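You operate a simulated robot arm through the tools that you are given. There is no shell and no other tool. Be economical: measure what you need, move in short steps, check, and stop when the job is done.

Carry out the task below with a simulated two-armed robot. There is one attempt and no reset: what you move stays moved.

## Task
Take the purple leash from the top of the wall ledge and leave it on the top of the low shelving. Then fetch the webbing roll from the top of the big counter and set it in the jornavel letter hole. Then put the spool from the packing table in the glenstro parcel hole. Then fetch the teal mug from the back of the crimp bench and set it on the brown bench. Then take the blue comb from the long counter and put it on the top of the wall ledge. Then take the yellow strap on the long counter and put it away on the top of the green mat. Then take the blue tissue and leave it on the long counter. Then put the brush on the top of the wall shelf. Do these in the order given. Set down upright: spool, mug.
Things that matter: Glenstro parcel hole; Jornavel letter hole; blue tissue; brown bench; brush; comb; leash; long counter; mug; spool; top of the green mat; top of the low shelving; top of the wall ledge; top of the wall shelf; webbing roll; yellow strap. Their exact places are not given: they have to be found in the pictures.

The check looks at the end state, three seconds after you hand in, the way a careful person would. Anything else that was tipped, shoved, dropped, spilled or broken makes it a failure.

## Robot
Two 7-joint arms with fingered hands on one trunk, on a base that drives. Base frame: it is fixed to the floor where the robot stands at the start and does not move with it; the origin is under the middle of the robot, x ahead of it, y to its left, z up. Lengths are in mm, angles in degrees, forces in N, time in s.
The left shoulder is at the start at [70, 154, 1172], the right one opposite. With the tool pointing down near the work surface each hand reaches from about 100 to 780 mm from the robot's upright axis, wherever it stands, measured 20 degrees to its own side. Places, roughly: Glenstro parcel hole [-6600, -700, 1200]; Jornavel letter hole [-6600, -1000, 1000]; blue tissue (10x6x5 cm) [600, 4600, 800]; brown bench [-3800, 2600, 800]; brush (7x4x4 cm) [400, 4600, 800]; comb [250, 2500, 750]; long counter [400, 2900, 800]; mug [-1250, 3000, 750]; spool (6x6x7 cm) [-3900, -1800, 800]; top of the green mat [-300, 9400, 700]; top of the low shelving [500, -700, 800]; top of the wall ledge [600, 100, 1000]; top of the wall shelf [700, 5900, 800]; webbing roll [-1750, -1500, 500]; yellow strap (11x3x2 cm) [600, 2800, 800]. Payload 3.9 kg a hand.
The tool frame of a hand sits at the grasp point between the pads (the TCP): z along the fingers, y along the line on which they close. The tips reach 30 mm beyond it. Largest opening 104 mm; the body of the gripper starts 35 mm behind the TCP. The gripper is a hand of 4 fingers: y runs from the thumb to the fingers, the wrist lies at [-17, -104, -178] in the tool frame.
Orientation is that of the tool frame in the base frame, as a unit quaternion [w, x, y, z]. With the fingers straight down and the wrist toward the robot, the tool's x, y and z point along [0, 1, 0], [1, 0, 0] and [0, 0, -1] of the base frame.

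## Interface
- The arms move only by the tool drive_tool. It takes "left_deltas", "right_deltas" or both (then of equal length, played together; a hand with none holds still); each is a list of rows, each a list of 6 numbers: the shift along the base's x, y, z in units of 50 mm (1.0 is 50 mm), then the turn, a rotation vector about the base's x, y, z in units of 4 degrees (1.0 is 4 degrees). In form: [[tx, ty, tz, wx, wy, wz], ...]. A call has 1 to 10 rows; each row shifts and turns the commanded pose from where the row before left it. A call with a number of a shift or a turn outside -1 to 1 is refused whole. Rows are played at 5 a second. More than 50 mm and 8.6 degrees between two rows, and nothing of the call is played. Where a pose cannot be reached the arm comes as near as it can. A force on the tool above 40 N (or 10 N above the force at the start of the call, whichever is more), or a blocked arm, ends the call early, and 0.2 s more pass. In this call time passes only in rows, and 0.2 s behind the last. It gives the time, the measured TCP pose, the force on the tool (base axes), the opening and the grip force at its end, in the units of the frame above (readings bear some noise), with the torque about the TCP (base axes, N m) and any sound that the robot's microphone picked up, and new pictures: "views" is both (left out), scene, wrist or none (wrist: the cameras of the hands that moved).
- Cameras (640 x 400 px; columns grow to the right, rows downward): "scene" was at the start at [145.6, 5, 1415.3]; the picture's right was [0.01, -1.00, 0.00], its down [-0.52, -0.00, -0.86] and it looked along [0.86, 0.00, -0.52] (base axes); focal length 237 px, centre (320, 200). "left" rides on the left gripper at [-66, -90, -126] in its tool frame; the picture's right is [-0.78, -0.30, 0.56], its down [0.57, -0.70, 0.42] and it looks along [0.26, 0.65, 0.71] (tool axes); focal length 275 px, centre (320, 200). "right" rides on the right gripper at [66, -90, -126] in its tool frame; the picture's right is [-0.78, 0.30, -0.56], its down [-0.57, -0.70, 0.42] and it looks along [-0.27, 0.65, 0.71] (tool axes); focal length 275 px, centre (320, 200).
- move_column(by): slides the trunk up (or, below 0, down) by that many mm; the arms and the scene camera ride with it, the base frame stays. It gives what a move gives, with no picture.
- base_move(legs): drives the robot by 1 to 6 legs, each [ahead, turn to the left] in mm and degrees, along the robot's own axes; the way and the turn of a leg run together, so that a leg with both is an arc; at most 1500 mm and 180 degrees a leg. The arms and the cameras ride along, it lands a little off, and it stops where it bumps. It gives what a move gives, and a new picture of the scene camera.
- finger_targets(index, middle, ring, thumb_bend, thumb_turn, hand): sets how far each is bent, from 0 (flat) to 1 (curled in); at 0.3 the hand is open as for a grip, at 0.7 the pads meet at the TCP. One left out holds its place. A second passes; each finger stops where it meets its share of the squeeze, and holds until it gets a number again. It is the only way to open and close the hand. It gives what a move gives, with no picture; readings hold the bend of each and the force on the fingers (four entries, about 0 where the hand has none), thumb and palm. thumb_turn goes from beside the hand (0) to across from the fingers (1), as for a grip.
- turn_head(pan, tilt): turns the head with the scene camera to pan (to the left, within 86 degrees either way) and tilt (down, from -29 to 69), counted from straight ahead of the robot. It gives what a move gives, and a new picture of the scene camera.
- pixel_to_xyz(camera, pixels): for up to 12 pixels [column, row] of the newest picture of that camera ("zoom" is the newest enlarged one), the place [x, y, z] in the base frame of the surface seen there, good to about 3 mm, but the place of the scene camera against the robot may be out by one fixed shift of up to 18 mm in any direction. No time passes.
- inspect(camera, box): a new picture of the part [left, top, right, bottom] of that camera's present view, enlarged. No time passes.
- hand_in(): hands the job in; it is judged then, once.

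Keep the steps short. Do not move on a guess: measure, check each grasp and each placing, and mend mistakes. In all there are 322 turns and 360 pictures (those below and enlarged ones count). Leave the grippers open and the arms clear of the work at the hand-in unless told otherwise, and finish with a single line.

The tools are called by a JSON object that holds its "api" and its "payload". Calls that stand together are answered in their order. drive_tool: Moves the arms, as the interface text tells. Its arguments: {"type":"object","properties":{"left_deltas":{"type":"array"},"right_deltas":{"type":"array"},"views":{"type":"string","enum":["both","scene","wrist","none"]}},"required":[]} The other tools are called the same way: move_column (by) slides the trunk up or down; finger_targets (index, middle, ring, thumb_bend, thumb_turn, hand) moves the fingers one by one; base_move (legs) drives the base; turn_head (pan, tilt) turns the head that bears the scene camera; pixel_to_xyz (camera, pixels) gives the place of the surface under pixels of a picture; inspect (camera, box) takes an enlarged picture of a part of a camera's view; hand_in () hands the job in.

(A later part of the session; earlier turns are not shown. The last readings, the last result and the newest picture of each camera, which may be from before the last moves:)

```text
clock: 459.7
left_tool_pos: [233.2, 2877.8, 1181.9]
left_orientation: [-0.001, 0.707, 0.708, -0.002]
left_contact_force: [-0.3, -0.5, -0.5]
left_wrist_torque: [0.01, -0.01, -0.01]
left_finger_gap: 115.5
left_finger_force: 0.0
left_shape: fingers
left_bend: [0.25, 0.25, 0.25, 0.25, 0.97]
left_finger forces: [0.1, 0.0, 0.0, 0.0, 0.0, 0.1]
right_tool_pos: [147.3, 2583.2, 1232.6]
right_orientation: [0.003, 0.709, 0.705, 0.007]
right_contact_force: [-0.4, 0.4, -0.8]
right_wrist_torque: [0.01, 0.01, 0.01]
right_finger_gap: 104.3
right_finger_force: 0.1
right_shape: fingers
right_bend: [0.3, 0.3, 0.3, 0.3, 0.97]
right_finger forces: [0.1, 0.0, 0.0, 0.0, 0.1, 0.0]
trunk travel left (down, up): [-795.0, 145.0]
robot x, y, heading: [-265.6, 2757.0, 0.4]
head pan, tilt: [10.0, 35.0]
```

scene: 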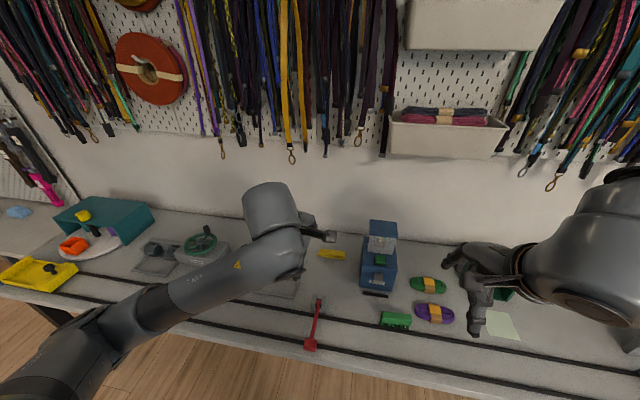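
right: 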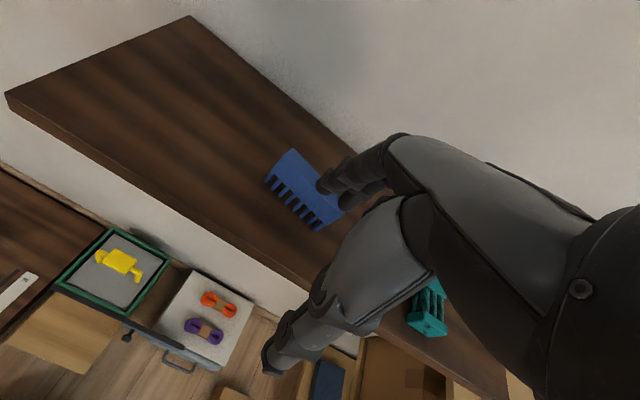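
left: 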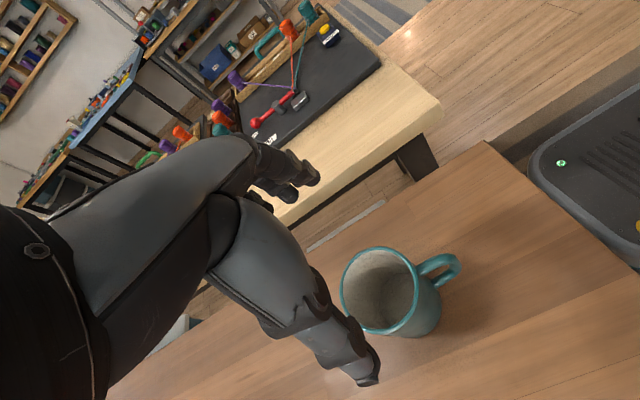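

Left hand is in the default pose. I go 120 mm ahead, lower the trunk 130, and bring the hand above the strap.

{"api": "base_move", "payload": {"legs": [[120, 0]]}}

{"api": "move_column", "payload": {"by": -130}}

{"api": "drive_tool", "payload": {"left_deltas": [[0.8, -0.1, 0, 0, 0, 0], [0.8, -0.1, 0, 0, 0, 0], [0.8, -0.1, -0.2, 0, 0, 0], [0.8, -0.1, -0.3, 0, 0, 0], [0.6, -0.1, -0.4, 0, 0, 0], [0, 0, -0.6, 0, 0, 0]], "views": "both"}}

```text
clock: 460.9
left_tool_pos: [351.1, 2878.1, 1183.8]
left_orientation: [0.001, 0.707, 0.707, 0.0]
left_contact_force: [-0.2, 0.2, 1.7]
left_wrist_torque: [0.02, -0.02, 0.02]
left_finger_gap: 115.5
left_finger_force: 0.0
left_shape: fingers
left_bend: [0.25, 0.25, 0.25, 0.25, 0.97]
left_finger forces: [0.0, 0.0, 0.1, 0.0, 0.1, 0.1]
right_tool_pos: [265.5, 2581.4, 1233.8]
right_orientation: [0.003, 0.709, 0.705, 0.008]
right_contact_force: [0.2, -0.8, 0.3]
right_wrist_torque: [0.0, -0.01, 0.0]
right_finger_gap: 104.6
right_finger_force: 0.0
right_shape: fingers
right_bend: [0.3, 0.3, 0.3, 0.3, 0.97]
right_finger forces: [0.0, 0.0, 0.0, 0.0, 0.0, 0.0]
trunk travel left (down, up): [-795.0, 145.0]
robot x, y, heading: [-147.7, 2759.0, 0.2]
head pan, tilt: [10.0, 35.0]
```

scene: 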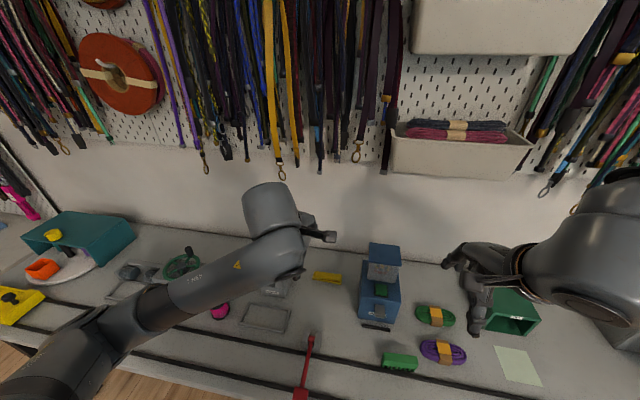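

```text
clock: 462.5
left_tool_pos: [353.0, 2877.3, 1053.0]
left_orientation: [0.001, 0.707, 0.708, -0.001]
left_contact_force: [-0.1, 0.3, 0.3]
left_wrist_torque: [-0.01, -0.03, 0.02]
left_finger_gap: 115.5
left_finger_force: 0.1
left_shape: fingers
left_bend: [0.25, 0.25, 0.25, 0.25, 0.97]
left_finger forces: [0.0, 0.1, 0.0, 0.0, 0.0, 0.0]
right_tool_pos: [266.6, 2580.9, 1102.3]
right_orientation: [0.002, 0.709, 0.706, 0.008]
right_contact_force: [0.2, 0.1, 0.3]
right_wrist_torque: [-0.02, -0.05, 0.0]
right_finger_gap: 104.4
right_finger_force: 0.1
right_shape: fingers
right_bend: [0.3, 0.3, 0.3, 0.3, 0.97]
right_finger forces: [0.1, 0.0, 0.0, 0.0, 0.0, 0.0]
trunk travel left (down, up): [-665.0, 275.0]
robot x, y, heading: [-143.3, 2758.3, 0.2]
head pan, tilt: [10.0, 35.0]
```

```text
clock: 463.9
left_tool_pos: [543.0, 2850.7, 978.7]
left_orientation: [0.0, 0.707, 0.707, -0.002]
left_contact_force: [-0.7, 0.0, -0.1]
left_wrist_torque: [-0.02, 0.03, 0.03]
left_finger_gap: 115.4
left_finger_force: 0.1
left_shape: fingers
left_bend: [0.25, 0.25, 0.25, 0.25, 0.97]
left_finger forces: [0.1, 0.1, 0.1, 0.0, 0.0, 0.0]
right_tool_pos: [267.5, 2582.0, 1102.5]
right_orientation: [0.002, 0.709, 0.705, 0.008]
right_contact_force: [-0.5, 0.5, -0.1]
right_wrist_torque: [0.02, 0.0, -0.05]
right_finger_gap: 104.4
right_finger_force: 0.0
right_shape: fingers
right_bend: [0.3, 0.3, 0.3, 0.3, 0.97]
right_finger forces: [0.0, 0.0, 0.0, 0.0, 0.0, 0.0]
trunk travel left (down, up): [-665.0, 275.0]
robot x, y, heading: [-147.8, 2759.6, 0.5]
head pan, tilt: [10.0, 35.0]
```

scene: 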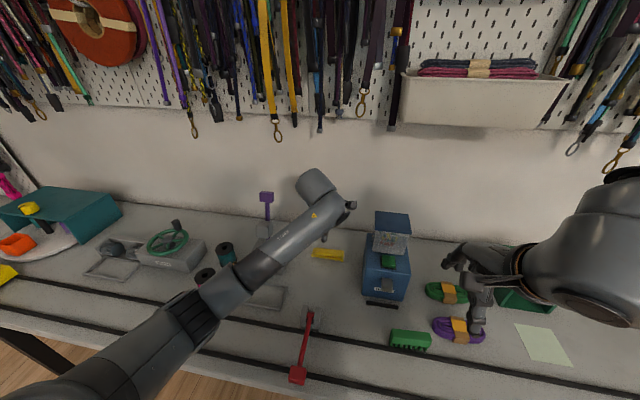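
left: 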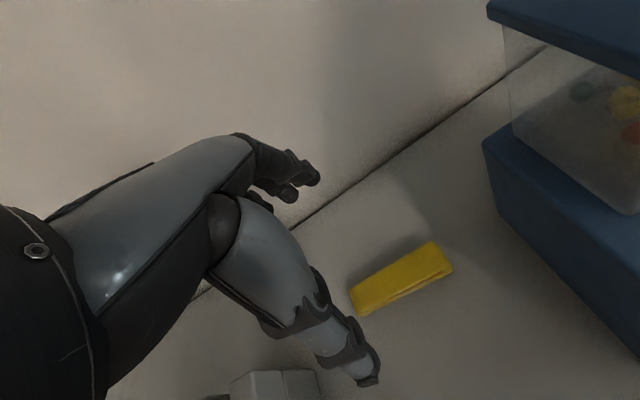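

{"api": "pixel_to_xyz", "payload": {"camera": "left", "pixels": [[353, 290], [436, 244], [450, 268], [365, 313], [400, 272], [405, 285], [400, 320], [316, 185], [370, 375]]}}

```text
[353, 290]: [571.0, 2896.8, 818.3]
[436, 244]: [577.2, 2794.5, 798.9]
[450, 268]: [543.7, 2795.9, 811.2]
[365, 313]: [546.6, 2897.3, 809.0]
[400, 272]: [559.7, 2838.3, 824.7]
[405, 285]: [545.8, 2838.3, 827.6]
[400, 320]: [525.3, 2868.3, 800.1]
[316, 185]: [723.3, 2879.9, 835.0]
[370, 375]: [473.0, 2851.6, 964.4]
```

Strap centre is (557, 2847), top about 823. I align and lower to z 836.

{"api": "drive_tool", "payload": {"left_deltas": [[0.28, -0.07, -0.6, 0, 0, 0], [0, 0, -0.9, 0, 0, 0], [0, 0, -0.9, 0, 0, 0], [0, 0, -0.44, 0, 0, 0]], "views": "wrist"}}

```text
clock: 464.9
left_tool_pos: [558.8, 2848.2, 834.8]
left_orientation: [0.0, 0.707, 0.707, -0.001]
left_contact_force: [0.3, 0.0, 0.3]
left_wrist_torque: [0.01, -0.01, -0.02]
left_finger_gap: 115.6
left_finger_force: 0.0
left_shape: fingers
left_bend: [0.25, 0.25, 0.25, 0.25, 0.97]
left_finger forces: [0.1, 0.0, 0.0, 0.1, 0.1, 0.1]
right_tool_pos: [267.4, 2582.1, 1102.7]
right_orientation: [0.003, 0.709, 0.705, 0.007]
right_contact_force: [-0.1, 0.2, 0.6]
right_wrist_torque: [-0.02, 0.0, 0.04]
right_finger_gap: 104.6
right_finger_force: 0.1
right_shape: fingers
right_bend: [0.3, 0.3, 0.3, 0.3, 0.97]
right_finger forces: [0.0, 0.0, 0.1, 0.0, 0.0, 0.0]
trunk travel left (down, up): [-665.0, 275.0]
robot x, y, heading: [-143.6, 2762.1, 0.2]
head pan, tilt: [10.0, 35.0]
```

left: 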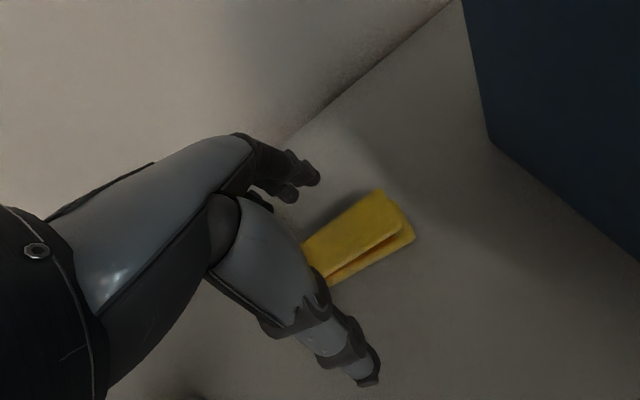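

Straddling the strap. I close and lift.

{"api": "finger_targets", "payload": {"hand": "left", "index": 0.7, "middle": 0.7, "ring": 0.7, "thumb_bend": 0.7}}

{"api": "drive_tool", "payload": {"left_deltas": [[0, 0, 0.5, 0, 0, 0], [0, 0, 0.8, 0, 0, 0], [-0.2, 0, 0.9, 0, 0, 0]], "views": "both"}}

```text
clock: 465.9
left_tool_pos: [558.1, 2848.9, 836.9]
left_orientation: [0.0, 0.707, 0.707, -0.002]
left_contact_force: [-0.2, 0.1, 0.3]
left_wrist_torque: [-0.03, 0.01, 0.01]
left_finger_gap: 26.8
left_finger_force: 11.7
left_shape: fingers
left_bend: [0.63, 0.66, 0.67, 0.6, 0.95]
left_finger forces: [5.5, 4.4, 1.8, 0.1, 11.8, 0.0]
right_tool_pos: [267.6, 2581.8, 1103.7]
right_orientation: [0.002, 0.709, 0.705, 0.007]
right_contact_force: [0.1, -0.1, 0.4]
right_wrist_torque: [0.0, -0.03, -0.02]
right_finger_gap: 104.3
right_finger_force: 0.1
right_shape: fingers
right_bend: [0.3, 0.3, 0.3, 0.3, 0.97]
right_finger forces: [0.1, 0.0, 0.1, 0.0, 0.1, 0.0]
trunk travel left (down, up): [-665.0, 275.0]
robot x, y, heading: [-143.8, 2755.8, 0.3]
head pan, tilt: [10.0, 35.0]
```

```text
clock: 466.7
left_tool_pos: [545.7, 2851.1, 947.2]
left_orientation: [-0.001, 0.707, 0.707, -0.002]
left_contact_force: [0.5, -0.2, -0.5]
left_wrist_torque: [-0.05, -0.02, 0.01]
left_finger_gap: 26.9
left_finger_force: 11.3
left_shape: fingers
left_bend: [0.63, 0.66, 0.68, 0.6, 0.95]
left_finger forces: [5.6, 4.3, 1.8, 0.0, 11.7, 0.0]
right_tool_pos: [267.6, 2582.6, 1102.7]
right_orientation: [0.004, 0.709, 0.706, 0.009]
right_contact_force: [-0.1, -0.2, 0.6]
right_wrist_torque: [0.03, -0.04, 0.02]
right_finger_gap: 104.7
right_finger_force: 0.1
right_shape: fingers
right_bend: [0.3, 0.3, 0.3, 0.3, 0.97]
right_finger forces: [0.0, 0.1, 0.0, 0.0, 0.1, 0.0]
trunk travel left (down, up): [-665.0, 275.0]
robot x, y, heading: [-143.1, 2762.2, 0.4]
head pan, tilt: [10.0, 35.0]
```

scene: 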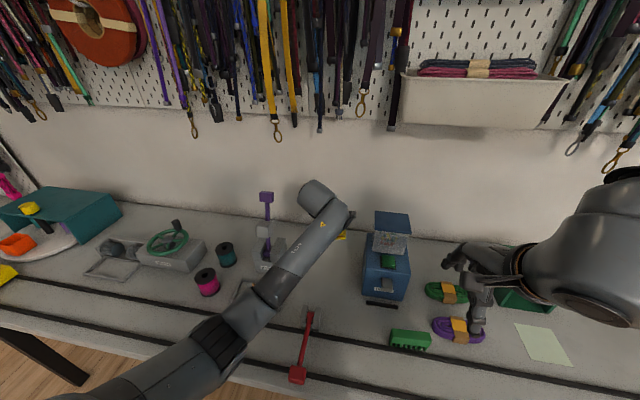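
left: 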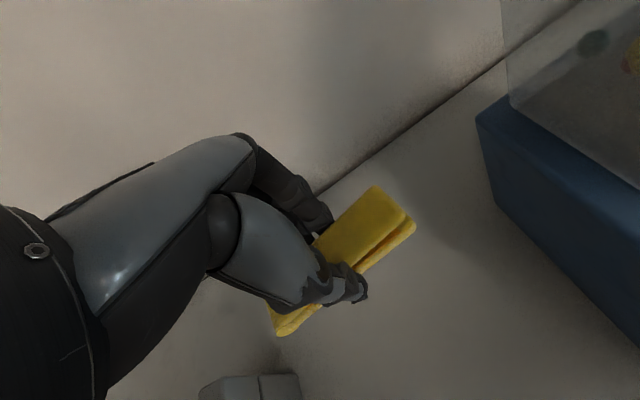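

The strap is held. I draw it back, back off, and head north to look for the green mat.

{"api": "drive_tool", "payload": {"left_deltas": [[-0.3, 0, 0.9, 0, 0, 0], [-0.7, 0, 0.7, 0, 0, 0], [-0.7, 0, 0.7, 0, 0, 0], [-0.9, 0, 0.3, 0, 0, 0], [-0.9, 0, 0, 0, 0, 0]], "views": "none"}}

{"api": "base_move", "payload": {"legs": [[-250, 0], [0, 89.7], [1400, 0], [250, 0]]}}

{"api": "turn_head", "payload": {"pan": 0, "tilt": 15}}

```text
clock: 467.9
left_tool_pos: [370.3, 2848.4, 1075.9]
left_orientation: [0.0, 0.707, 0.707, -0.002]
left_contact_force: [-0.4, -0.8, 0.3]
left_wrist_torque: [-0.02, -0.02, 0.04]
left_finger_gap: 26.8
left_finger_force: 11.8
left_shape: fingers
left_bend: [0.63, 0.66, 0.68, 0.6, 0.95]
left_finger forces: [5.7, 4.2, 1.9, 0.0, 11.6, 0.0]
right_tool_pos: [266.1, 2581.8, 1102.1]
right_orientation: [0.003, 0.709, 0.705, 0.008]
right_contact_force: [-0.1, 0.1, -0.1]
right_wrist_torque: [0.03, 0.0, 0.0]
right_finger_gap: 104.5
right_finger_force: 0.1
right_shape: fingers
right_bend: [0.3, 0.3, 0.3, 0.3, 0.97]
right_finger forces: [0.0, 0.1, 0.0, 0.0, 0.0, 0.0]
trunk travel left (down, up): [-665.0, 275.0]
robot x, y, heading: [-142.4, 2760.1, 0.4]
head pan, tilt: [10.0, 35.0]
```

```text
clock: 481.6
left_tool_pos: [-480.9, 4935.8, 1076.4]
left_orientation: [0.001, 0.009, 1.0, -0.001]
left_contact_force: [-0.4, -1.2, 0.4]
left_wrist_torque: [0.03, -0.02, 0.0]
left_finger_gap: 26.4
left_finger_force: 10.7
left_shape: fingers
left_bend: [0.63, 0.66, 0.68, 0.6, 0.95]
left_finger forces: [5.6, 3.7, 1.3, 0.0, 10.7, 0.0]
right_tool_pos: [-217.0, 4826.6, 1102.4]
right_orientation: [-0.004, 0.011, 1.0, 0.008]
right_contact_force: [0.2, -0.4, -0.7]
right_wrist_torque: [-0.02, 0.0, 0.02]
right_finger_gap: 104.3
right_finger_force: 0.1
right_shape: fingers
right_bend: [0.3, 0.3, 0.3, 0.3, 0.97]
right_finger forces: [0.1, 0.0, 0.0, 0.0, 0.1, 0.1]
trunk travel left (down, up): [-665.0, 275.0]
robot x, y, heading: [-397.4, 4420.4, 89.4]
head pan, tilt: [10.0, 35.0]
```

scene: 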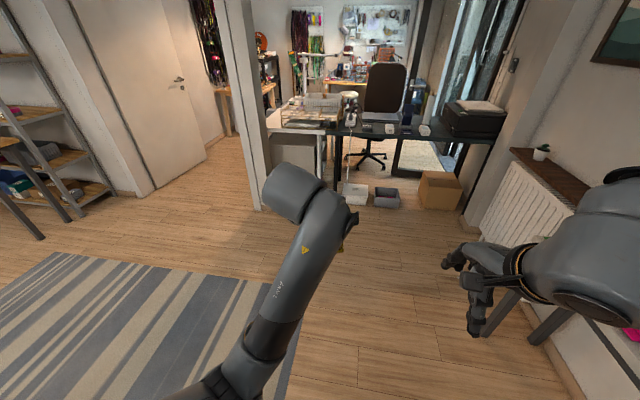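

```text
clock: 482.5
left_tool_pos: [-479.5, 4936.9, 1075.4]
left_orientation: [0.001, 0.009, 1.0, -0.002]
left_contact_force: [-0.4, 0.5, -0.4]
left_wrist_torque: [-0.01, 0.03, -0.02]
left_finger_gap: 26.2
left_finger_force: 10.5
left_shape: fingers
left_bend: [0.63, 0.66, 0.68, 0.6, 0.95]
left_finger forces: [5.5, 3.7, 1.3, 0.0, 10.7, 0.0]
right_tool_pos: [-217.3, 4827.3, 1102.5]
right_orientation: [-0.003, 0.012, 1.0, 0.008]
right_contact_force: [-0.9, -0.1, 0.7]
right_wrist_torque: [-0.01, -0.02, 0.02]
right_finger_gap: 104.2
right_finger_force: 0.1
right_shape: fingers
right_bend: [0.3, 0.3, 0.3, 0.3, 0.97]
right_finger forces: [0.0, 0.0, 0.1, 0.0, 0.0, 0.1]
trunk travel left (down, up): [-665.0, 275.0]
robot x, y, heading: [-404.0, 4418.6, 89.1]
head pan, tilt: [0.0, 15.0]
```

scene: 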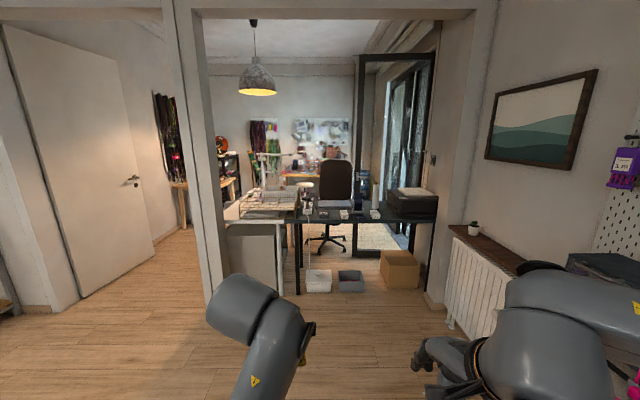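

I measure the doorway, the pillar, the desk and the far room.

{"api": "pixel_to_xyz", "payload": {"camera": "scene", "pixels": [[205, 300], [80, 300], [152, 250], [182, 225], [235, 225], [300, 290], [430, 215], [315, 178], [250, 185], [325, 155], [490, 245], [165, 180]]}}

{"api": "inspect", "payload": {"camera": "scene", "box": [140, 80, 460, 280]}}

```text
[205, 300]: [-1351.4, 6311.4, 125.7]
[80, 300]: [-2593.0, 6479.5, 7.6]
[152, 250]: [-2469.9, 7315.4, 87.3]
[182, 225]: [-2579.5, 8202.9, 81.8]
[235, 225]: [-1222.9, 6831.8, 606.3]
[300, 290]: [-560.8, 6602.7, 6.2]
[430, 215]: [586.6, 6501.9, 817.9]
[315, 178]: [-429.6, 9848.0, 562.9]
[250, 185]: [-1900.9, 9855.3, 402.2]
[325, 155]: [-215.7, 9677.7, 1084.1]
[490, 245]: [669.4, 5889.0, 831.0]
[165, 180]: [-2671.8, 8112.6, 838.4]
```

```text
2.00 times, centred on (300, 180) of scene
```

zoom: 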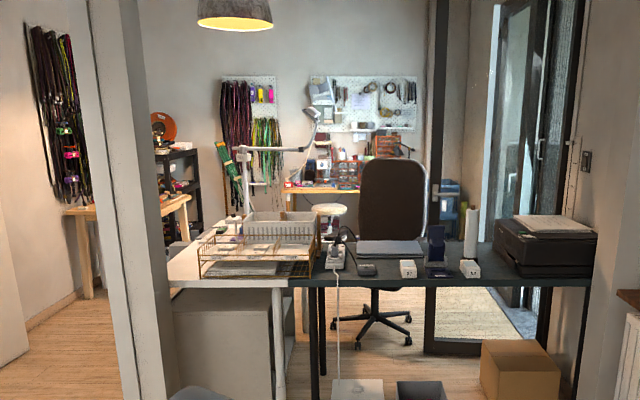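

The doorway between the pillar (x≈−1350) and the door leaf (x≈−2470) is about 1.1 m wide. I drive to its front and check how far my elbows stick out.

{"api": "base_move", "payload": {"legs": [[0, 56.4], [1400, 0], [416, 0], [0, -55.5]]}}

{"api": "turn_head", "payload": {"pan": 60, "tilt": 40}}

{"api": "pixel_to_xyz", "payload": {"camera": "scene", "pixels": [[150, 250], [100, 200], [200, 300], [250, 250], [150, 330], [60, 250]]}}

```text
clock: 496.6
left_tool_pos: [-1985.8, 5957.8, 1074.9]
left_orientation: [0.001, -0.002, 1.0, -0.002]
left_contact_force: [0.5, -0.7, -1.0]
left_wrist_torque: [-0.01, -0.04, -0.02]
left_finger_gap: 26.2
left_finger_force: 10.7
left_shape: fingers
left_bend: [0.63, 0.66, 0.68, 0.6, 0.95]
left_finger forces: [5.4, 3.7, 1.1, 0.0, 10.4, 0.0]
right_tool_pos: [-1719.9, 5853.9, 1102.7]
right_orientation: [-0.003, 0.0, 1.0, 0.006]
right_contact_force: [-0.7, -0.1, -0.5]
right_wrist_torque: [-0.04, 0.06, 0.01]
right_finger_gap: 104.4
right_finger_force: 0.1
right_shape: fingers
right_bend: [0.3, 0.3, 0.3, 0.3, 0.97]
right_finger forces: [0.1, 0.0, 0.0, 0.1, 0.0, 0.0]
trunk travel left (down, up): [-665.0, 275.0]
robot x, y, heading: [-1895.7, 5442.7, 90.5]
head pan, tilt: [0.0, 15.0]
```

scene: 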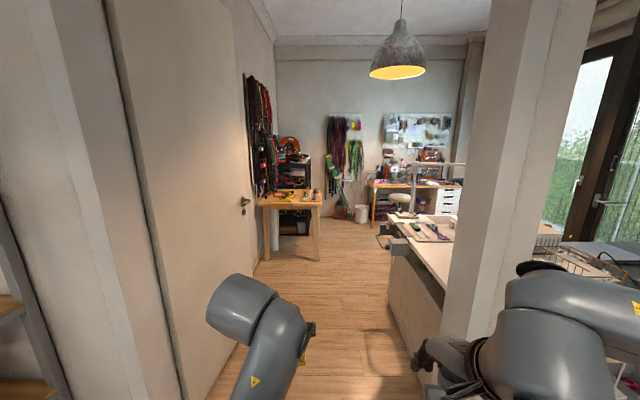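

```text
clock: 497.9
left_tool_pos: [-1986.4, 5957.8, 1075.9]
left_orientation: [0.001, -0.001, 1.0, -0.002]
left_contact_force: [0.3, -0.5, 0.2]
left_wrist_torque: [0.0, 0.01, 0.01]
left_finger_gap: 26.4
left_finger_force: 10.4
left_shape: fingers
left_bend: [0.63, 0.66, 0.68, 0.6, 0.95]
left_finger forces: [5.3, 3.7, 1.2, 0.2, 10.3, 0.0]
right_tool_pos: [-1720.0, 5852.6, 1102.8]
right_orientation: [-0.003, 0.001, 1.0, 0.007]
right_contact_force: [0.5, 0.2, -0.2]
right_wrist_torque: [-0.04, 0.01, -0.02]
right_finger_gap: 104.4
right_finger_force: 0.1
right_shape: fingers
right_bend: [0.3, 0.3, 0.3, 0.3, 0.97]
right_finger forces: [0.0, 0.1, 0.0, 0.0, 0.0, 0.1]
trunk travel left (down, up): [-665.0, 275.0]
robot x, y, heading: [-1893.7, 5443.2, 90.6]
head pan, tilt: [60.0, 40.0]
```

scene: 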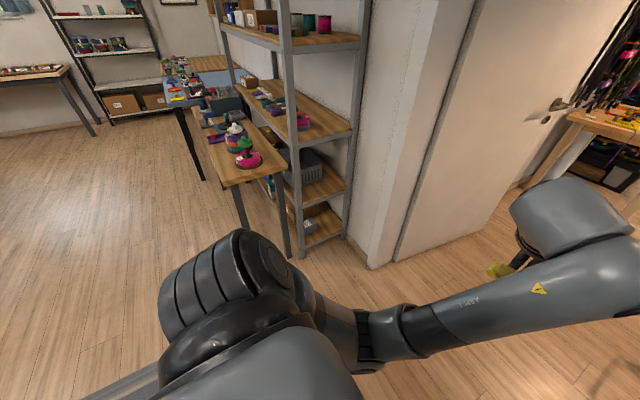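

```text
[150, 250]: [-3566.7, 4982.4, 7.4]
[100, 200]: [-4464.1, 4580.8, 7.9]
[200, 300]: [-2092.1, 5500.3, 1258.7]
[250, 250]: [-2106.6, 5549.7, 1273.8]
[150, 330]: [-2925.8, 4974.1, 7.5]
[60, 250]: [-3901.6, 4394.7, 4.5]
```

{"api": "pixel_to_xyz", "payload": {"camera": "scene", "pixels": [[340, 320], [380, 320], [420, 310], [330, 360], [368, 262], [390, 255], [500, 200], [270, 245], [380, 100], [510, 175]]}}

{"api": "turn_head", "payload": {"pan": -50, "tilt": 40}}

```text
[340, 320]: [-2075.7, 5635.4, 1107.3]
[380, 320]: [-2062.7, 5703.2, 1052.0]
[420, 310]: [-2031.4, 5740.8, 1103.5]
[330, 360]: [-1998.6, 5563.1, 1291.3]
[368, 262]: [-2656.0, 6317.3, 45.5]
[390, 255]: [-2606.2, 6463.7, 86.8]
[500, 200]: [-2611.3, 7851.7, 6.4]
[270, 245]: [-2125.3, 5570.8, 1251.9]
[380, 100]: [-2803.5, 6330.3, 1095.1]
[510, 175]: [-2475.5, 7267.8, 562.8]
```

```text
clock: 499.7
left_tool_pos: [-1986.9, 5955.7, 1075.5]
left_orientation: [0.002, -0.002, 1.0, -0.002]
left_contact_force: [-0.3, 0.3, -0.7]
left_wrist_torque: [-0.02, 0.01, 0.01]
left_finger_gap: 26.3
left_finger_force: 10.7
left_shape: fingers
left_bend: [0.63, 0.66, 0.68, 0.6, 0.95]
left_finger forces: [5.4, 3.7, 1.2, 0.1, 10.5, 0.0]
right_tool_pos: [-1719.5, 5854.7, 1101.6]
right_orientation: [-0.004, 0.0, 1.0, 0.007]
right_contact_force: [-0.6, 0.4, 0.0]
right_wrist_torque: [-0.02, -0.04, 0.01]
right_finger_gap: 104.5
right_finger_force: 0.1
right_shape: fingers
right_bend: [0.3, 0.3, 0.3, 0.3, 0.97]
right_finger forces: [0.0, 0.0, 0.0, 0.0, 0.1, 0.0]
trunk travel left (down, up): [-665.0, 275.0]
robot x, y, heading: [-1893.8, 5443.4, 90.4]
head pan, tilt: [-50.0, 40.0]
```

scene: 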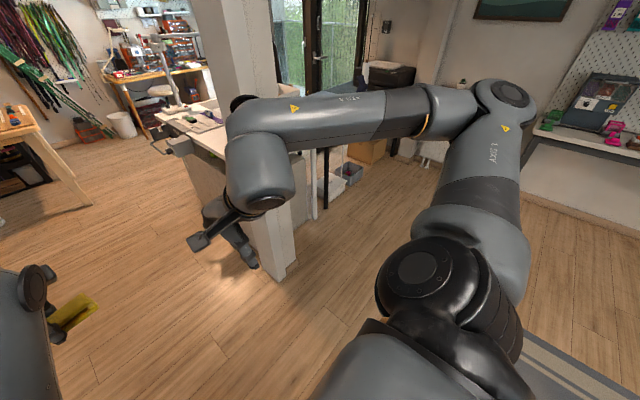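

{"api": "pixel_to_xyz", "payload": {"camera": "scene", "pixels": [[505, 95], [525, 100], [480, 150], [440, 105], [280, 278], [262, 250], [185, 140], [190, 240]]}}

```text
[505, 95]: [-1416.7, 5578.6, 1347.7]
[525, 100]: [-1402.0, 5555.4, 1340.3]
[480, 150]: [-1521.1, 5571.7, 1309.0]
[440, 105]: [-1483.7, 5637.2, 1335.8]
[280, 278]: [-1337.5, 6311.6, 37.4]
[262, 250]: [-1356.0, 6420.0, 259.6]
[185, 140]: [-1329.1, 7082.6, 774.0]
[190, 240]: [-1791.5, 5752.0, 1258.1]
```

The right elbow sticks out to x≈−1400, so I shift left to x≈−2050, pass the doorway, and look.

{"api": "base_move", "payload": {"legs": [[0, 19.1], [450, 0], [0, -20], [1000, 0]]}}

{"api": "turn_head", "payload": {"pan": -25, "tilt": 25}}

```text
clock: 509.5
left_tool_pos: [-2127.8, 7409.3, 1075.8]
left_orientation: [0.001, 0.006, 1.0, 0.0]
left_contact_force: [0.5, -0.4, 0.2]
left_wrist_torque: [0.04, -0.01, 0.01]
left_finger_gap: 25.8
left_finger_force: 10.6
left_shape: fingers
left_bend: [0.64, 0.66, 0.68, 0.6, 0.95]
left_finger forces: [5.5, 3.6, 1.2, 0.0, 10.3, 0.0]
right_tool_pos: [-1863.1, 7301.3, 1102.9]
right_orientation: [-0.004, 0.009, 1.0, 0.008]
right_contact_force: [0.8, 0.5, 0.0]
right_wrist_torque: [0.0, 0.0, -0.02]
right_finger_gap: 104.2
right_finger_force: 0.1
right_shape: fingers
right_bend: [0.3, 0.3, 0.3, 0.3, 0.97]
right_finger forces: [0.0, 0.0, 0.0, 0.1, 0.0, 0.0]
trunk travel left (down, up): [-665.0, 275.0]
robot x, y, heading: [-2045.8, 6893.9, 89.2]
head pan, tilt: [-50.0, 40.0]
```

scene: 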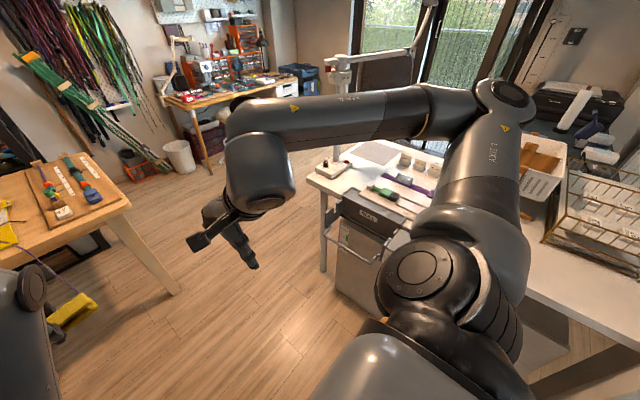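

```text
clock: 510.4
left_tool_pos: [-2128.3, 7409.4, 1076.1]
left_orientation: [0.001, 0.005, 1.0, -0.001]
left_contact_force: [-0.3, 0.3, -0.1]
left_wrist_torque: [-0.02, 0.01, -0.03]
left_finger_gap: 26.1
left_finger_force: 10.7
left_shape: fingers
left_bend: [0.64, 0.66, 0.68, 0.6, 0.95]
left_finger forces: [5.4, 3.6, 1.2, 0.0, 10.3, 0.0]
right_tool_pos: [-1863.5, 7301.9, 1102.3]
right_orientation: [-0.003, 0.009, 1.0, 0.007]
right_contact_force: [0.0, -0.4, 0.2]
right_wrist_torque: [-0.01, 0.05, 0.01]
right_finger_gap: 104.4
right_finger_force: 0.1
right_shape: fingers
right_bend: [0.3, 0.3, 0.3, 0.3, 0.97]
right_finger forces: [0.0, 0.0, 0.0, 0.0, 0.1, 0.0]
trunk travel left (down, up): [-665.0, 275.0]
robot x, y, heading: [-2044.8, 6895.3, 89.4]
head pan, tilt: [-25.0, 25.0]
```

scene: 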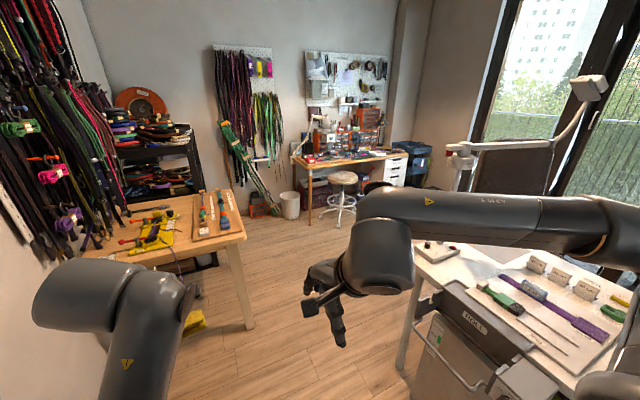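

{"api": "pixel_to_xyz", "payload": {"camera": "scene", "pixels": [[245, 235], [250, 328], [228, 192], [420, 265], [430, 365], [400, 157], [310, 168], [343, 178], [338, 225], [460, 165], [590, 90], [290, 215]]}}

{"api": "inspect", "payload": {"camera": "scene", "box": [270, 90, 430, 190]}}

```text
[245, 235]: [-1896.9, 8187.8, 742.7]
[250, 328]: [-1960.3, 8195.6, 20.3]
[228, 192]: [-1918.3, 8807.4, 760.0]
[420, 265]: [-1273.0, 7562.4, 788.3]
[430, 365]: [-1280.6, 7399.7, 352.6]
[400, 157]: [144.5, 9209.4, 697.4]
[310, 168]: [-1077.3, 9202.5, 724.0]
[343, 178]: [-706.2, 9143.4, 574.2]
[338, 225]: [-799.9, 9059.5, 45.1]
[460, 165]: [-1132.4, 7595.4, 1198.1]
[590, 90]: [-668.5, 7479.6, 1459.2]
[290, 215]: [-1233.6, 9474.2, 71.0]
```

```text
4.00 times, centred on (350, 140) of scene
```

zoom: 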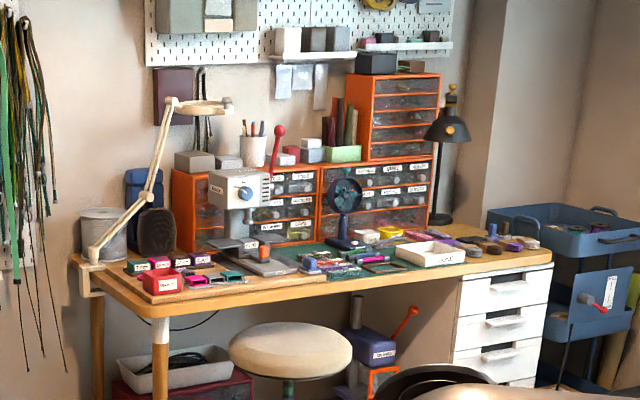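

The right elbow would pass near the lamp. I extend the right hand forward to mirror the left so the elbow tucks in, then check.

{"api": "drive_tool", "payload": {"right_deltas": [[0, 0.8, -0.2, 0, 0, 0], [-0.2, 0.8, -0.2, 0, 0, 0], [-0.2, 0.8, -0.2, 0, 0, 0]], "views": "none"}}

{"api": "turn_head", "payload": {"pan": -50, "tilt": 35}}

```text
clock: 511.2
left_tool_pos: [-2129.5, 7411.1, 1075.2]
left_orientation: [0.001, 0.005, 1.0, -0.002]
left_contact_force: [-0.2, 0.1, -0.2]
left_wrist_torque: [0.02, -0.04, 0.01]
left_finger_gap: 26.3
left_finger_force: 10.3
left_shape: fingers
left_bend: [0.64, 0.66, 0.68, 0.6, 0.95]
left_finger forces: [5.4, 3.6, 1.3, 0.0, 10.3, 0.0]
right_tool_pos: [-1885.5, 7426.6, 1073.3]
right_orientation: [-0.003, 0.008, 1.0, 0.008]
right_contact_force: [0.7, 0.3, -0.9]
right_wrist_torque: [0.0, 0.02, 0.01]
right_finger_gap: 104.1
right_finger_force: 0.0
right_shape: fingers
right_bend: [0.3, 0.3, 0.3, 0.3, 0.97]
right_finger forces: [0.0, 0.1, 0.0, 0.0, 0.0, 0.1]
trunk travel left (down, up): [-665.0, 275.0]
robot x, y, heading: [-2044.5, 6893.3, 89.5]
head pan, tilt: [-25.0, 25.0]
```

```text
clock: 512.1
left_tool_pos: [-2127.7, 7410.5, 1075.6]
left_orientation: [0.001, 0.006, 1.0, -0.002]
left_contact_force: [-0.1, -0.8, -0.4]
left_wrist_torque: [-0.03, 0.0, 0.02]
left_finger_gap: 26.2
left_finger_force: 10.1
left_shape: fingers
left_bend: [0.64, 0.66, 0.68, 0.6, 0.95]
left_finger forces: [5.5, 3.6, 1.2, 0.0, 10.3, 0.0]
right_tool_pos: [-1883.5, 7425.0, 1073.4]
right_orientation: [-0.004, 0.009, 1.0, 0.007]
right_contact_force: [-0.2, -0.1, -0.5]
right_wrist_torque: [0.01, -0.04, -0.06]
right_finger_gap: 104.2
right_finger_force: 0.0
right_shape: fingers
right_bend: [0.3, 0.3, 0.3, 0.3, 0.97]
right_finger forces: [0.0, 0.0, 0.1, 0.1, 0.0, 0.0]
trunk travel left (down, up): [-665.0, 275.0]
robot x, y, heading: [-2043.6, 6887.2, 89.3]
head pan, tilt: [-50.0, 35.0]
```

scene: 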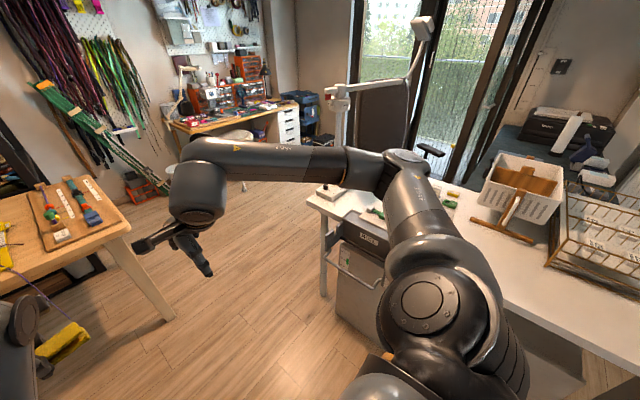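

{"api": "pixel_to_xyz", "payload": {"camera": "scene", "pixels": [[405, 160], [425, 180], [400, 200], [370, 165], [435, 230], [342, 95], [445, 155], [410, 95]]}}

```text
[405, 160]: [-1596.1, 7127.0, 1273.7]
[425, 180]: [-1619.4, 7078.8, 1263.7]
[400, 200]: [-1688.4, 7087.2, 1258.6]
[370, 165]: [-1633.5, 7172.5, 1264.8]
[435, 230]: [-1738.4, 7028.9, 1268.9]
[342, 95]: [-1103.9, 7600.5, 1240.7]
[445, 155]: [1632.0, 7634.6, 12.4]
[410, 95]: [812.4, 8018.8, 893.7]
```

I extend the right hand a bit more to pull the elbow further in.

{"api": "drive_tool", "payload": {"right_deltas": [[0, 0.9, 0, 0, 0, 0], [0, 0.9, 0, 0, 0, 0], [0, 0.6, 0, 0, 0, 0]], "views": "scene"}}

{"api": "pixel_to_xyz", "payload": {"camera": "scene", "pixels": [[380, 190], [400, 200], [370, 210], [350, 185], [360, 200], [410, 240], [395, 180]]}}

```text
clock: 512.9
left_tool_pos: [-2128.2, 7409.8, 1075.8]
left_orientation: [0.001, 0.006, 1.0, -0.002]
left_contact_force: [0.2, 0.5, -0.3]
left_wrist_torque: [0.01, 0.01, 0.02]
left_finger_gap: 26.2
left_finger_force: 10.7
left_shape: fingers
left_bend: [0.64, 0.66, 0.68, 0.6, 0.95]
left_finger forces: [5.4, 3.6, 1.2, 0.0, 10.3, 0.1]
right_tool_pos: [-1884.6, 7545.7, 1074.7]
right_orientation: [-0.003, 0.007, 1.0, 0.006]
right_contact_force: [-0.8, 0.6, -0.8]
right_wrist_torque: [0.01, 0.01, 0.0]
right_finger_gap: 104.5
right_finger_force: 0.0
right_shape: fingers
right_bend: [0.3, 0.3, 0.3, 0.3, 0.97]
right_finger forces: [0.0, 0.0, 0.0, 0.0, 0.0, 0.0]
trunk travel left (down, up): [-665.0, 275.0]
robot x, y, heading: [-2046.2, 6892.3, 89.6]
head pan, tilt: [-50.0, 35.0]
```

scene: 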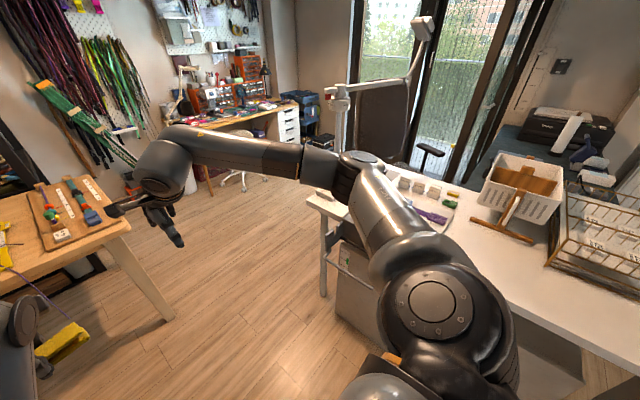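

```text
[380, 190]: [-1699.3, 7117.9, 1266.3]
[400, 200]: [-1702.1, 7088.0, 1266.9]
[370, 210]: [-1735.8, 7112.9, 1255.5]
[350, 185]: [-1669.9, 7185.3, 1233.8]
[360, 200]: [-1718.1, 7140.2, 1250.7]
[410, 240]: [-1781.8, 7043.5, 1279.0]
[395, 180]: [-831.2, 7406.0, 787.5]
```

Elbow is now within 380 mm. I thread between the lamp counter and the side table, stopping midway to look.

{"api": "base_move", "payload": {"legs": [[0, -22], [1058, 0], [0, -38], [500, 0]]}}

{"api": "turn_head", "payload": {"pan": 20, "tilt": 30}}

```text
clock: 521.0
left_tool_pos: [-1254.5, 8227.9, 1074.2]
left_orientation: [0.002, 0.469, 0.883, -0.003]
left_contact_force: [0.3, -0.3, 0.0]
left_wrist_torque: [-0.03, 0.01, 0.01]
left_finger_gap: 25.8
left_finger_force: 9.9
left_shape: fingers
left_bend: [0.64, 0.67, 0.68, 0.61, 0.95]
left_finger forces: [5.4, 3.7, 1.2, 0.1, 10.2, 0.1]
right_tool_pos: [-1009.3, 8108.8, 1074.6]
right_orientation: [0.0, 0.466, 0.885, 0.009]
right_contact_force: [-0.9, -0.1, 0.1]
right_wrist_torque: [0.0, -0.01, 0.01]
right_finger_gap: 104.5
right_finger_force: 0.1
right_shape: fingers
right_bend: [0.3, 0.3, 0.3, 0.3, 0.97]
right_finger forces: [0.1, 0.0, 0.1, 0.0, 0.0, 0.1]
trunk travel left (down, up): [-665.0, 275.0]
robot x, y, heading: [-1628.6, 7859.8, 34.8]
head pan, tilt: [-50.0, 35.0]
stopped in leg 3: the robot was blocked; the commanded pose is now the measured one
```

scene: 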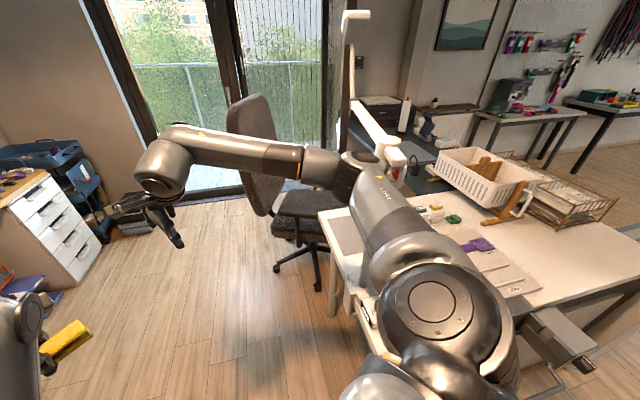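

```text
clock: 522.5
left_tool_pos: [-1252.9, 8228.5, 1074.6]
left_orientation: [0.002, 0.47, 0.882, -0.004]
left_contact_force: [0.3, 0.6, -0.1]
left_wrist_torque: [0.0, -0.01, -0.02]
left_finger_gap: 25.8
left_finger_force: 10.1
left_shape: fingers
left_bend: [0.64, 0.67, 0.68, 0.61, 0.95]
left_finger forces: [5.4, 3.6, 1.3, 0.1, 10.3, 0.0]
right_tool_pos: [-1007.6, 8107.6, 1074.2]
right_orientation: [0.001, 0.468, 0.884, 0.008]
right_contact_force: [0.7, 0.3, 0.0]
right_wrist_torque: [0.02, 0.0, -0.02]
right_finger_gap: 104.9
right_finger_force: 0.2
right_shape: fingers
right_bend: [0.3, 0.3, 0.3, 0.3, 0.97]
right_finger forces: [0.1, 0.0, 0.1, 0.0, 0.1, 0.1]
trunk travel left (down, up): [-665.0, 275.0]
robot x, y, heading: [-1631.0, 7865.1, 34.3]
head pan, tilt: [20.0, 30.0]
```

scene: 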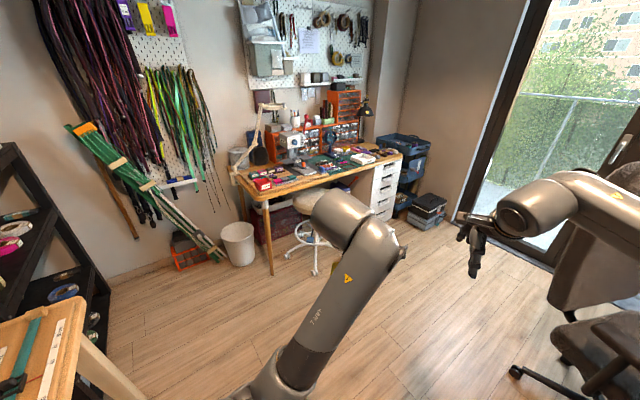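

Blocked, probably by the lamp or the pull-out rack on my right. I turn back a little, go further ahead, and check the counter.

{"api": "base_move", "payload": {"legs": [[0, 10], [330, 0]]}}

{"api": "turn_head", "payload": {"pan": -75, "tilt": 35}}

```text
clock: 525.3
left_tool_pos: [-1086.1, 8515.3, 1076.2]
left_orientation: [0.001, 0.391, 0.92, -0.001]
left_contact_force: [0.4, 0.5, -0.4]
left_wrist_torque: [0.04, 0.0, 0.0]
left_finger_gap: 26.0
left_finger_force: 9.7
left_shape: fingers
left_bend: [0.64, 0.67, 0.68, 0.61, 0.95]
left_finger forces: [5.3, 3.6, 1.2, 0.1, 10.0, 0.1]
right_tool_pos: [-822.8, 8439.0, 1073.4]
right_orientation: [-0.002, 0.389, 0.921, 0.008]
right_contact_force: [0.5, 1.1, 0.2]
right_wrist_torque: [0.02, 0.03, -0.01]
right_finger_gap: 104.4
right_finger_force: 0.0
right_shape: fingers
right_bend: [0.3, 0.3, 0.3, 0.3, 0.97]
right_finger forces: [0.0, 0.1, 0.0, 0.0, 0.1, 0.0]
trunk travel left (down, up): [-665.0, 275.0]
robot x, y, heading: [-1395.2, 8092.1, 44.7]
head pan, tilt: [20.0, 30.0]
```

scene: 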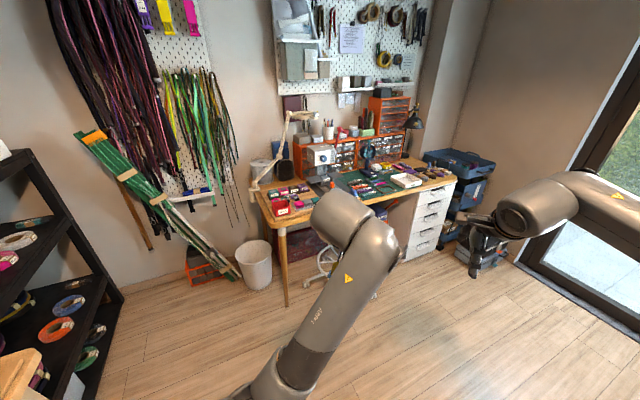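

```text
clock: 527.0
left_tool_pos: [-1086.7, 8513.8, 1075.1]
left_orientation: [0.0, 0.391, 0.92, 0.0]
left_contact_force: [0.2, 0.4, -1.2]
left_wrist_torque: [0.02, -0.02, 0.01]
left_finger_gap: 25.8
left_finger_force: 10.0
left_shape: fingers
left_bend: [0.64, 0.67, 0.68, 0.61, 0.95]
left_finger forces: [5.3, 3.5, 1.0, 0.1, 10.1, 0.1]
right_tool_pos: [-823.1, 8438.9, 1074.6]
right_orientation: [-0.002, 0.389, 0.921, 0.009]
right_contact_force: [0.1, 0.1, 0.0]
right_wrist_torque: [-0.01, 0.0, -0.01]
right_finger_gap: 104.6
right_finger_force: 0.0
right_shape: fingers
right_bend: [0.3, 0.3, 0.3, 0.3, 0.97]
right_finger forces: [0.1, 0.0, 0.0, 0.0, 0.1, 0.0]
trunk travel left (down, up): [-665.0, 275.0]
robot x, y, heading: [-1399.5, 8091.5, 44.8]
head pan, tilt: [-75.0, 35.0]
```

scene: 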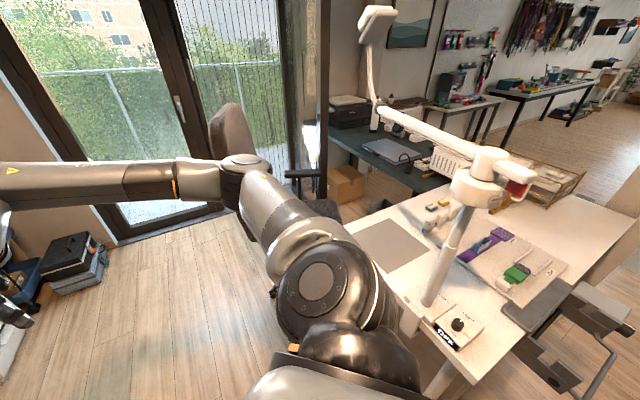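

{"api": "pixel_to_xyz", "payload": {"camera": "scene", "pixels": [[230, 125], [225, 110], [305, 175], [290, 205], [330, 212], [240, 170]]}}

{"api": "turn_head", "payload": {"pan": 15, "tilt": 25}}

{"api": "inspect", "payload": {"camera": "scene", "box": [240, 100, 480, 250]}}

```text
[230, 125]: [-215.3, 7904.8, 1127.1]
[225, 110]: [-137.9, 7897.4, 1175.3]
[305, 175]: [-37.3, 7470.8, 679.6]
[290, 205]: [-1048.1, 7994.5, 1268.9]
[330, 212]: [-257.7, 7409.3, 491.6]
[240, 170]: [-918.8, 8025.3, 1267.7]
```

```text
clock: 528.7
left_tool_pos: [-1085.8, 8514.6, 1075.4]
left_orientation: [0.0, 0.391, 0.92, -0.001]
left_contact_force: [0.4, -0.1, -0.3]
left_wrist_torque: [-0.04, 0.03, 0.0]
left_finger_gap: 26.3
left_finger_force: 9.5
left_shape: fingers
left_bend: [0.64, 0.67, 0.68, 0.61, 0.95]
left_finger forces: [5.3, 3.6, 1.1, 0.0, 10.2, 0.1]
right_tool_pos: [-822.3, 8438.6, 1074.7]
right_orientation: [-0.001, 0.388, 0.921, 0.01]
right_contact_force: [0.9, -0.7, 0.5]
right_wrist_torque: [-0.02, 0.01, 0.04]
right_finger_gap: 104.2
right_finger_force: 0.1
right_shape: fingers
right_bend: [0.3, 0.3, 0.3, 0.3, 0.97]
right_finger forces: [0.1, 0.0, 0.0, 0.0, 0.0, 0.0]
trunk travel left (down, up): [-665.0, 275.0]
robot x, y, heading: [-1393.9, 8093.4, 44.7]
head pan, tilt: [15.0, 25.0]
```

scene: 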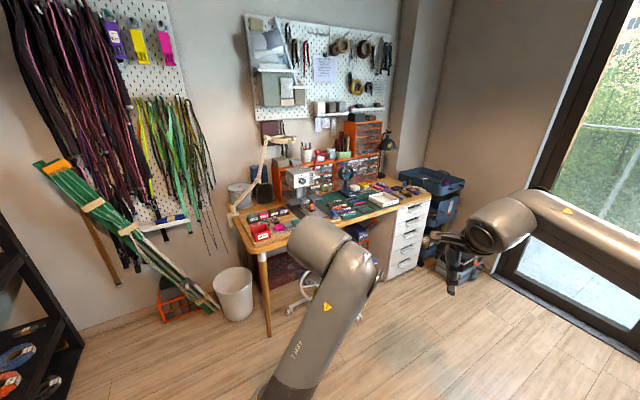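

```text
2.67 times, centred on (360, 175) of scene
```

zoom: 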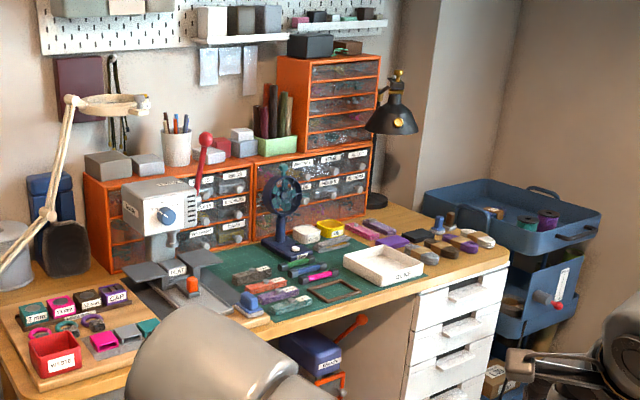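

The chair is far enough. I drive to stand in front of the mat table and look down at it.

{"api": "base_move", "payload": {"legs": [[0, -14], [1290, 0], [0, 59]]}}

{"api": "turn_head", "payload": {"pan": 0, "tilt": 45}}

```text
clock: 538.3
left_tool_pos: [-255.7, 9286.0, 1078.0]
left_orientation: [0.001, 0.087, 0.996, 0.0]
left_contact_force: [0.5, -0.1, 0.1]
left_wrist_torque: [-0.01, 0.01, 0.0]
left_finger_gap: 25.5
left_finger_force: 10.3
left_shape: fingers
left_bend: [0.64, 0.67, 0.68, 0.61, 0.95]
left_finger forces: [5.4, 3.5, 1.1, 0.0, 9.9, 0.0]
right_tool_pos: [5.7, 9375.4, 1075.4]
right_orientation: [0.001, 0.091, 0.996, 0.003]
right_contact_force: [1.5, -19.4, 7.5]
right_wrist_torque: [0.37, -0.13, -0.18]
right_finger_gap: 98.3
right_finger_force: 11.3
right_shape: fingers
right_bend: [0.36, 0.35, 0.31, 0.3, 0.97]
right_finger forces: [9.7, 11.8, 1.6, 0.0, 0.0, 0.1]
trunk travel left (down, up): [-665.0, 275.0]
robot x, y, heading: [-254.8, 8762.1, 80.5]
head pan, tilt: [15.0, 25.0]
stopped in leg 3: the force on the tool passed its limit (the readings are from after the stop); the commanded pose is now the measured one
```

scene: 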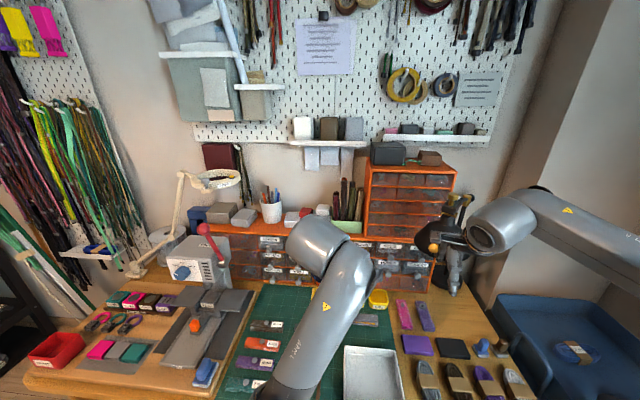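

```text
clock: 539.1
left_tool_pos: [-255.8, 9284.3, 1078.5]
left_orientation: [0.001, 0.087, 0.996, 0.001]
left_contact_force: [0.4, 0.5, -0.5]
left_wrist_torque: [0.02, 0.0, 0.0]
left_finger_gap: 25.4
left_finger_force: 10.3
left_shape: fingers
left_bend: [0.64, 0.67, 0.68, 0.61, 0.95]
left_finger forces: [5.3, 3.5, 1.1, 0.0, 9.9, 0.1]
right_tool_pos: [6.9, 9376.3, 1075.1]
right_orientation: [0.002, 0.091, 0.996, 0.005]
right_contact_force: [2.7, -20.0, 7.9]
right_wrist_torque: [0.33, -0.19, -0.3]
right_finger_gap: 98.2
right_finger_force: 11.4
right_shape: fingers
right_bend: [0.36, 0.35, 0.31, 0.3, 0.97]
right_finger forces: [9.5, 11.9, 2.0, 0.0, 0.0, 0.1]
trunk travel left (down, up): [-665.0, 275.0]
robot x, y, heading: [-255.5, 8764.8, 80.8]
head pan, tilt: [0.0, 45.0]
```

scene: 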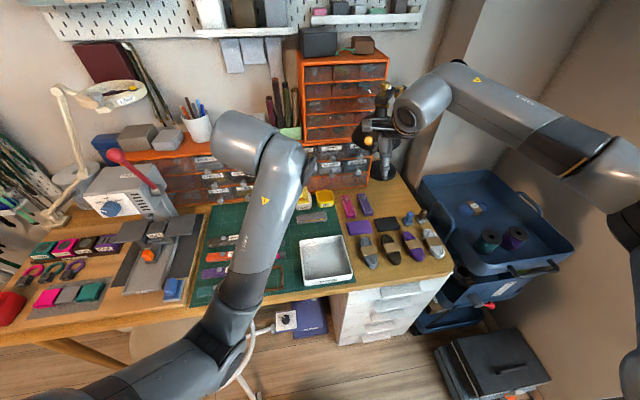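

The right hand is pressing against the black desk lamp. I look closely before reversing.

{"api": "inspect", "payload": {"camera": "scene", "box": [320, 70, 448, 190]}}

{"api": "inspect", "payload": {"camera": "right", "box": [0, 0, 640, 400]}}

```text
3.33 times, centred on (384, 130) of scene
```

zoom: 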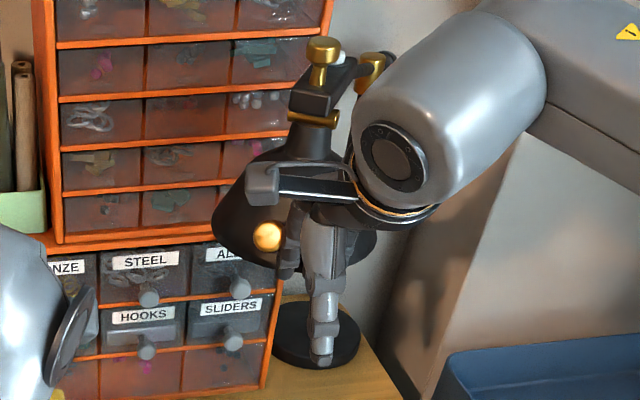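

```text
1.00 times, centred on (320, 200) of right
```

zoom: 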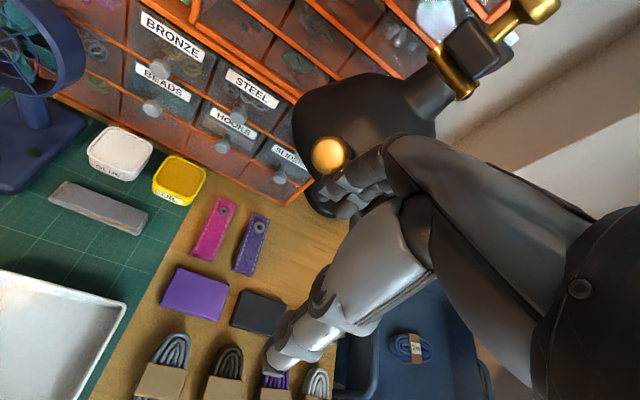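

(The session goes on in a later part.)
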